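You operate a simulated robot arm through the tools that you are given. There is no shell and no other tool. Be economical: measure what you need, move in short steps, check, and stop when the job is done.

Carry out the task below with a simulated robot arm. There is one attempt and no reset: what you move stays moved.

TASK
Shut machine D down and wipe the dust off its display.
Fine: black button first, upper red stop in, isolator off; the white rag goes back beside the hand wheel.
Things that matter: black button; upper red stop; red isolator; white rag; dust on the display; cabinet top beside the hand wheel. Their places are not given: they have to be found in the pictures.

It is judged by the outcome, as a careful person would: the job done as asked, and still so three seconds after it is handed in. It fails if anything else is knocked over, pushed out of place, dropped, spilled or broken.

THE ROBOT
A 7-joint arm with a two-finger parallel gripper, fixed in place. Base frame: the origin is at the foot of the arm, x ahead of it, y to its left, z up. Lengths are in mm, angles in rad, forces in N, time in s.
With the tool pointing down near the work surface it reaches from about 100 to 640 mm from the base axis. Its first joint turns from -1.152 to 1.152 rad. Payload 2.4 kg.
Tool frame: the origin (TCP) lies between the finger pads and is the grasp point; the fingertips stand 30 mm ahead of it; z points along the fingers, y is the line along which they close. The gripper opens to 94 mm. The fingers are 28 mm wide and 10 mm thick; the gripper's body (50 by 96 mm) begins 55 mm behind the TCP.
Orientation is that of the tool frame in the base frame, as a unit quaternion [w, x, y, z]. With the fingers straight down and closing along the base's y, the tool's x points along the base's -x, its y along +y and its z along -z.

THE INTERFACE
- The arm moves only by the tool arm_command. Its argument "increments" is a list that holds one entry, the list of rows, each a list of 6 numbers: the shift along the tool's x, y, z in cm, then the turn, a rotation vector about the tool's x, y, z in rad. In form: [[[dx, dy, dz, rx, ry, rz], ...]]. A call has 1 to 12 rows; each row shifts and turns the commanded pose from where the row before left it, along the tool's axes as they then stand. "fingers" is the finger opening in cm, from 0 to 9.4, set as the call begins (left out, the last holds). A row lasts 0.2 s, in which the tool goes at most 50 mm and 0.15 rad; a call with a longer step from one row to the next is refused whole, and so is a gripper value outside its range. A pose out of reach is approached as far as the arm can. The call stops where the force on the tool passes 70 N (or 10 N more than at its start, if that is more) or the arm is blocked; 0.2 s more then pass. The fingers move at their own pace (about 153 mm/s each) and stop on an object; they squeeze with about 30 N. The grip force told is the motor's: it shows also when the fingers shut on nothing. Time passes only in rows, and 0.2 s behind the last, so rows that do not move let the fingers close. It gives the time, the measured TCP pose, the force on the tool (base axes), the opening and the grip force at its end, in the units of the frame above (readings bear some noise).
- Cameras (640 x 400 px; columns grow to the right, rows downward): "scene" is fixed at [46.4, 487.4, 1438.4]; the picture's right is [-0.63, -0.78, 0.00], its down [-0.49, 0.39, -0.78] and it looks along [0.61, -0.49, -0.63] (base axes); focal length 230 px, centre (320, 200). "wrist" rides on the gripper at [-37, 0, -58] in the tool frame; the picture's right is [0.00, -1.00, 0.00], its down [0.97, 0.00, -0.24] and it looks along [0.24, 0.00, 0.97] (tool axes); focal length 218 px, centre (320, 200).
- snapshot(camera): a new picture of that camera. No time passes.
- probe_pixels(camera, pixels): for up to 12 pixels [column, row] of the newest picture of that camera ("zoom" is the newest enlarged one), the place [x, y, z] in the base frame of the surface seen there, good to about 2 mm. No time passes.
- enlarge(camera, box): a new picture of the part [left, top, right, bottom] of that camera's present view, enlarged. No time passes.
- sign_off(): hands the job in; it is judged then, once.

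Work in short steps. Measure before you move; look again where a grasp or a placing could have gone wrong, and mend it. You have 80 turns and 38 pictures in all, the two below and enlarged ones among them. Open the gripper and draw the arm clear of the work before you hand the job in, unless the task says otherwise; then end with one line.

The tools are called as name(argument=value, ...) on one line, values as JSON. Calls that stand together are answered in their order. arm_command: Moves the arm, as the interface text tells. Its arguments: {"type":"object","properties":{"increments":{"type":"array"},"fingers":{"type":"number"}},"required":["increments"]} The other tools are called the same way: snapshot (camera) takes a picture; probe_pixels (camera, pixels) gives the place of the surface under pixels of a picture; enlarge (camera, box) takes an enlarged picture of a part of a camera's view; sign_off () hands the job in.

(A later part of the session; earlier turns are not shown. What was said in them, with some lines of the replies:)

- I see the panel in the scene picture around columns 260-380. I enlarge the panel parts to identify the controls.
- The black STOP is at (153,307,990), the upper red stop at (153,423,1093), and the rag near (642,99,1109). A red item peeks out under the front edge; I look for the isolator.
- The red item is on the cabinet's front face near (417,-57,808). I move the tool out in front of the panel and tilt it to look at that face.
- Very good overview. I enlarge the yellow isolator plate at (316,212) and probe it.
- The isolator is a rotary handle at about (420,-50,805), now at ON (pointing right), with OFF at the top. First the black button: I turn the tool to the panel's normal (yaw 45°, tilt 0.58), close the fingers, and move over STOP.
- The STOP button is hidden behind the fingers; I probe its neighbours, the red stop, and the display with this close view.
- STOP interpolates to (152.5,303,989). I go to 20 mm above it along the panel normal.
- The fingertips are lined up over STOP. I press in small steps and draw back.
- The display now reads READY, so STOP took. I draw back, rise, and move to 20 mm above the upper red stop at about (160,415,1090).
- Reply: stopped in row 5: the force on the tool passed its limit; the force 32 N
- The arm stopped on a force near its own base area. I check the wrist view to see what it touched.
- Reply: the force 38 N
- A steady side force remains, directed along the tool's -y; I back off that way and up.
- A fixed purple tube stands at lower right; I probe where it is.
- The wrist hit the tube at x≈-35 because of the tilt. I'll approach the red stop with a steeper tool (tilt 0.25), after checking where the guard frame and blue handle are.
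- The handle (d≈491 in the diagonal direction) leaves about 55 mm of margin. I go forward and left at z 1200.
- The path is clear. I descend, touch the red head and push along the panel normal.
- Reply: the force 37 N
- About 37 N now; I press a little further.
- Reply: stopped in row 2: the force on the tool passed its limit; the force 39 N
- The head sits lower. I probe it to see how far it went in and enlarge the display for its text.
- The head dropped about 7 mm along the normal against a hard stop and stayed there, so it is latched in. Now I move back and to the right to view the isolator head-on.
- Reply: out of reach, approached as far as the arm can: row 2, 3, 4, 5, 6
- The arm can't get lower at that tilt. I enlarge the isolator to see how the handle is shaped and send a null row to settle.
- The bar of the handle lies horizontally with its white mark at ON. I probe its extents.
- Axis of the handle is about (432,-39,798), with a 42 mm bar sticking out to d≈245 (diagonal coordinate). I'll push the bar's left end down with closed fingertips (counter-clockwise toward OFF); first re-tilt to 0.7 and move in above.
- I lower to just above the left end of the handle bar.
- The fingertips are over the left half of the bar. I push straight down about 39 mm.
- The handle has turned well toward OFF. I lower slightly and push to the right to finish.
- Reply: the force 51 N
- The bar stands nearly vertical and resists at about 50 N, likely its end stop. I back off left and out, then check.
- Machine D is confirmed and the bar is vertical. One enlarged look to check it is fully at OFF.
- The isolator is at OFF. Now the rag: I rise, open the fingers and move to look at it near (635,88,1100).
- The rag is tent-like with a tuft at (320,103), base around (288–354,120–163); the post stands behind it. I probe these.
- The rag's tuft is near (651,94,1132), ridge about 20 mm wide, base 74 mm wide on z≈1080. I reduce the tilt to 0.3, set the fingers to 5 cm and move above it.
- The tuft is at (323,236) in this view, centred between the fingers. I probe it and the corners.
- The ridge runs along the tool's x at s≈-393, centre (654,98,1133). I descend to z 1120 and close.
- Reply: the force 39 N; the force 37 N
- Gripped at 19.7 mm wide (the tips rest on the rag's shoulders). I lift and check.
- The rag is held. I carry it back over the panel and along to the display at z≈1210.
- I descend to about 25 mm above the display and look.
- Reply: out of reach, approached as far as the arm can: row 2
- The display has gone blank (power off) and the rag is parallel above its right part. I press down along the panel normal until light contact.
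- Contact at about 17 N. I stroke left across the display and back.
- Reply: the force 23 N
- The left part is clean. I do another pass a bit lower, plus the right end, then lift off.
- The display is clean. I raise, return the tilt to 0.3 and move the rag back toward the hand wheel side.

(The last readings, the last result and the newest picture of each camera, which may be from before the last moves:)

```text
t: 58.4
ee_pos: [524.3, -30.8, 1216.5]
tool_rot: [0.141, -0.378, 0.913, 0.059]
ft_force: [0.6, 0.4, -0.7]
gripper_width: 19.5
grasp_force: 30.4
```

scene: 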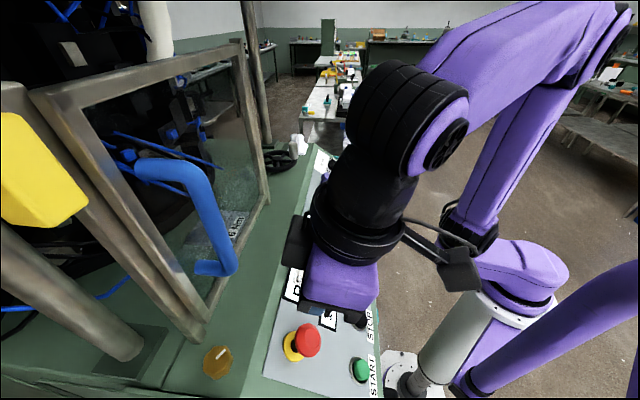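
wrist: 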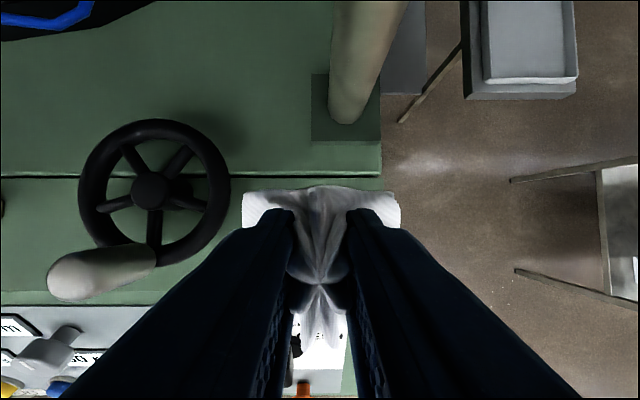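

arm_command(increments=[[[-4.345, 0, 1.345, 0, 0, 0], [-4.345, 0, 1.345, 0, 0, 0], [-4.345, 0, 1.345, 0, 0, 0], [-4.345, 0, 1.345, 0, 0, 0], [0.75, 0, 2.4, 0, 0, 0], [0.75, 0, 2.4, 0, 0, 0], [0.6, 0, 1.9, 0, 0, 0], [0, 0, 0, 0, 0, 0]]])

enlarge(camera="scene", box=[250, 100, 370, 190])

```text
t: 60.2
ee_pos: [653.6, 98.5, 1146.3]
tool_rot: [0.139, -0.378, 0.914, 0.059]
ft_force: [0.2, 0.1, -0.4]
gripper_width: 19.5
grasp_force: 29.8
```

```text
4.44 times, centred on (310, 145) of scene
```

zoom: 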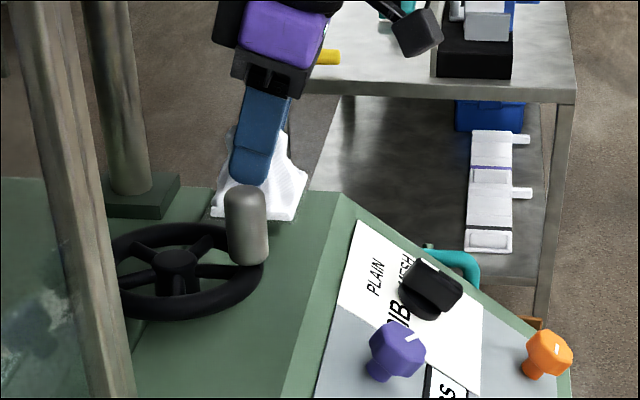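

The rag is back above its old place. I lower gently until it rests.

arm_command(increments=[[[0.21, 0, 0.67, 0, 0, 0], [0.15, 0, 0.48, 0, 0, 0], [0.12, 0, 0.38, 0, 0, 0], [0.09, 0, 0.29, 0, 0, 0], [0, 0, 0, 0, 0, 0]]])

```text
t: 61.4
ee_pos: [654.1, 97.6, 1128.1]
tool_rot: [0.139, -0.378, 0.913, 0.059]
ft_force: [-0.2, -0.4, -0.4]
gripper_width: 19.6
grasp_force: 29.9
```

arm_command(increments=[[[0.09, 0, 0.29, 0, 0, 0], [0.03, 0, 0.1, 0, 0, 0], [0, 0, 0, 0, 0, 0]]])

```text
t: 62.2
ee_pos: [652.9, 98.0, 1126.7]
tool_rot: [0.144, -0.377, 0.913, 0.057]
ft_force: [-2.4, -1.7, 27.3]
gripper_width: 19.3
grasp_force: 29.8
```

It rests on the cabinet (27 N). I open and rise straight up.

arm_command(increments=[[[0, 0, 0, 0, 0, 0], [0, 0, 0, 0, 0, 0], [-0.3, 0, -0.96, 0, 0, 0], [-0.6, 0, -1.91, 0, 0, 0], [-0.89, 0, -2.87, 0, 0, 0], [-1.18, 0, -3.82, 0, 0, 0], [0, 0, 0, 0, 0, 0]]], fingers=5)

arm_command(increments=[[[4.3, 0, -1.3, 0, 0, 0], [4.3, 0, -1.3, 0, 0, 0], [4.3, 0, -1.3, 0, 0, 0], [4.3, 0, -1.3, 0, 0, 0], [4.3, 0, -1.3, 0, 0, 0], [4.3, 0, -1.3, 0, 0, 0], [0, 0, 0, 0, 0, 0]]])

snapshot(camera="scene")

enlarge(camera="scene", box=[250, 100, 400, 200])

```text
t: 63.8
ee_pos: [653.5, 98.1, 1223.8]
tool_rot: [0.139, -0.377, 0.914, 0.059]
ft_force: [0.3, 0.0, 0.0]
gripper_width: 49.9
grasp_force: 0.1
```

```text
t: 65.4
ee_pos: [461.0, -94.4, 1220.6]
tool_rot: [0.14, -0.378, 0.913, 0.058]
ft_force: [-0.6, 0.9, -0.8]
gripper_width: 49.9
grasp_force: 0.0
```

```text
4 pictures are left
```

scene: 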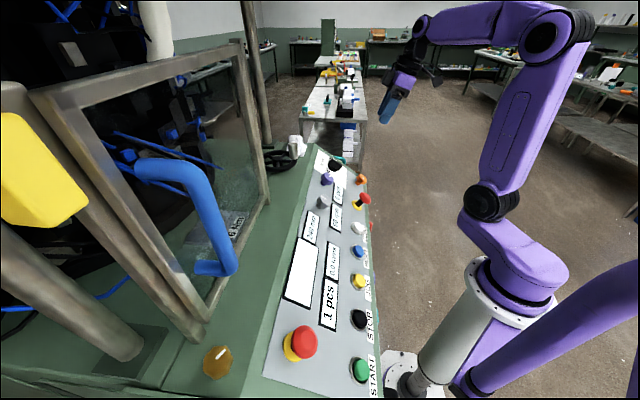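

```text
4.00 times, centred on (325, 150) of scene
```

zoom: 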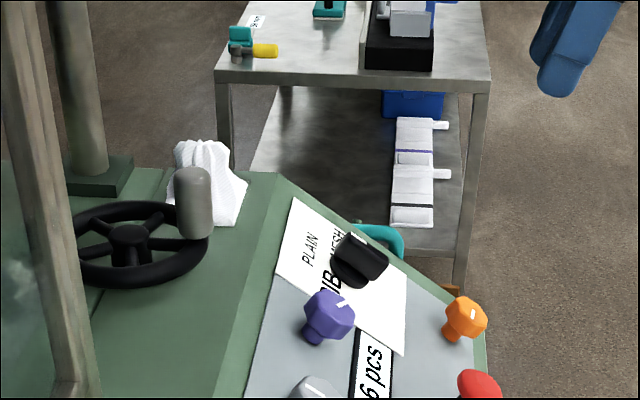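

The rag is back at its old spot, upright beside the hand wheel. The display is clean and blank, the upper stop is in, the isolator is off, and the arm is clear with the gripper open.

sign_off()

```text
The job is handed in.
```

Machine D is shut down in the order you asked (black button, upper red stop in, isolator off). Its display is wiped clean and the white rag is back beside the hand wheel. On the way to the red stop, the arm's wrist touched what looks like the purple tube by its base. I backed it off and saw no sign that anything had moved.
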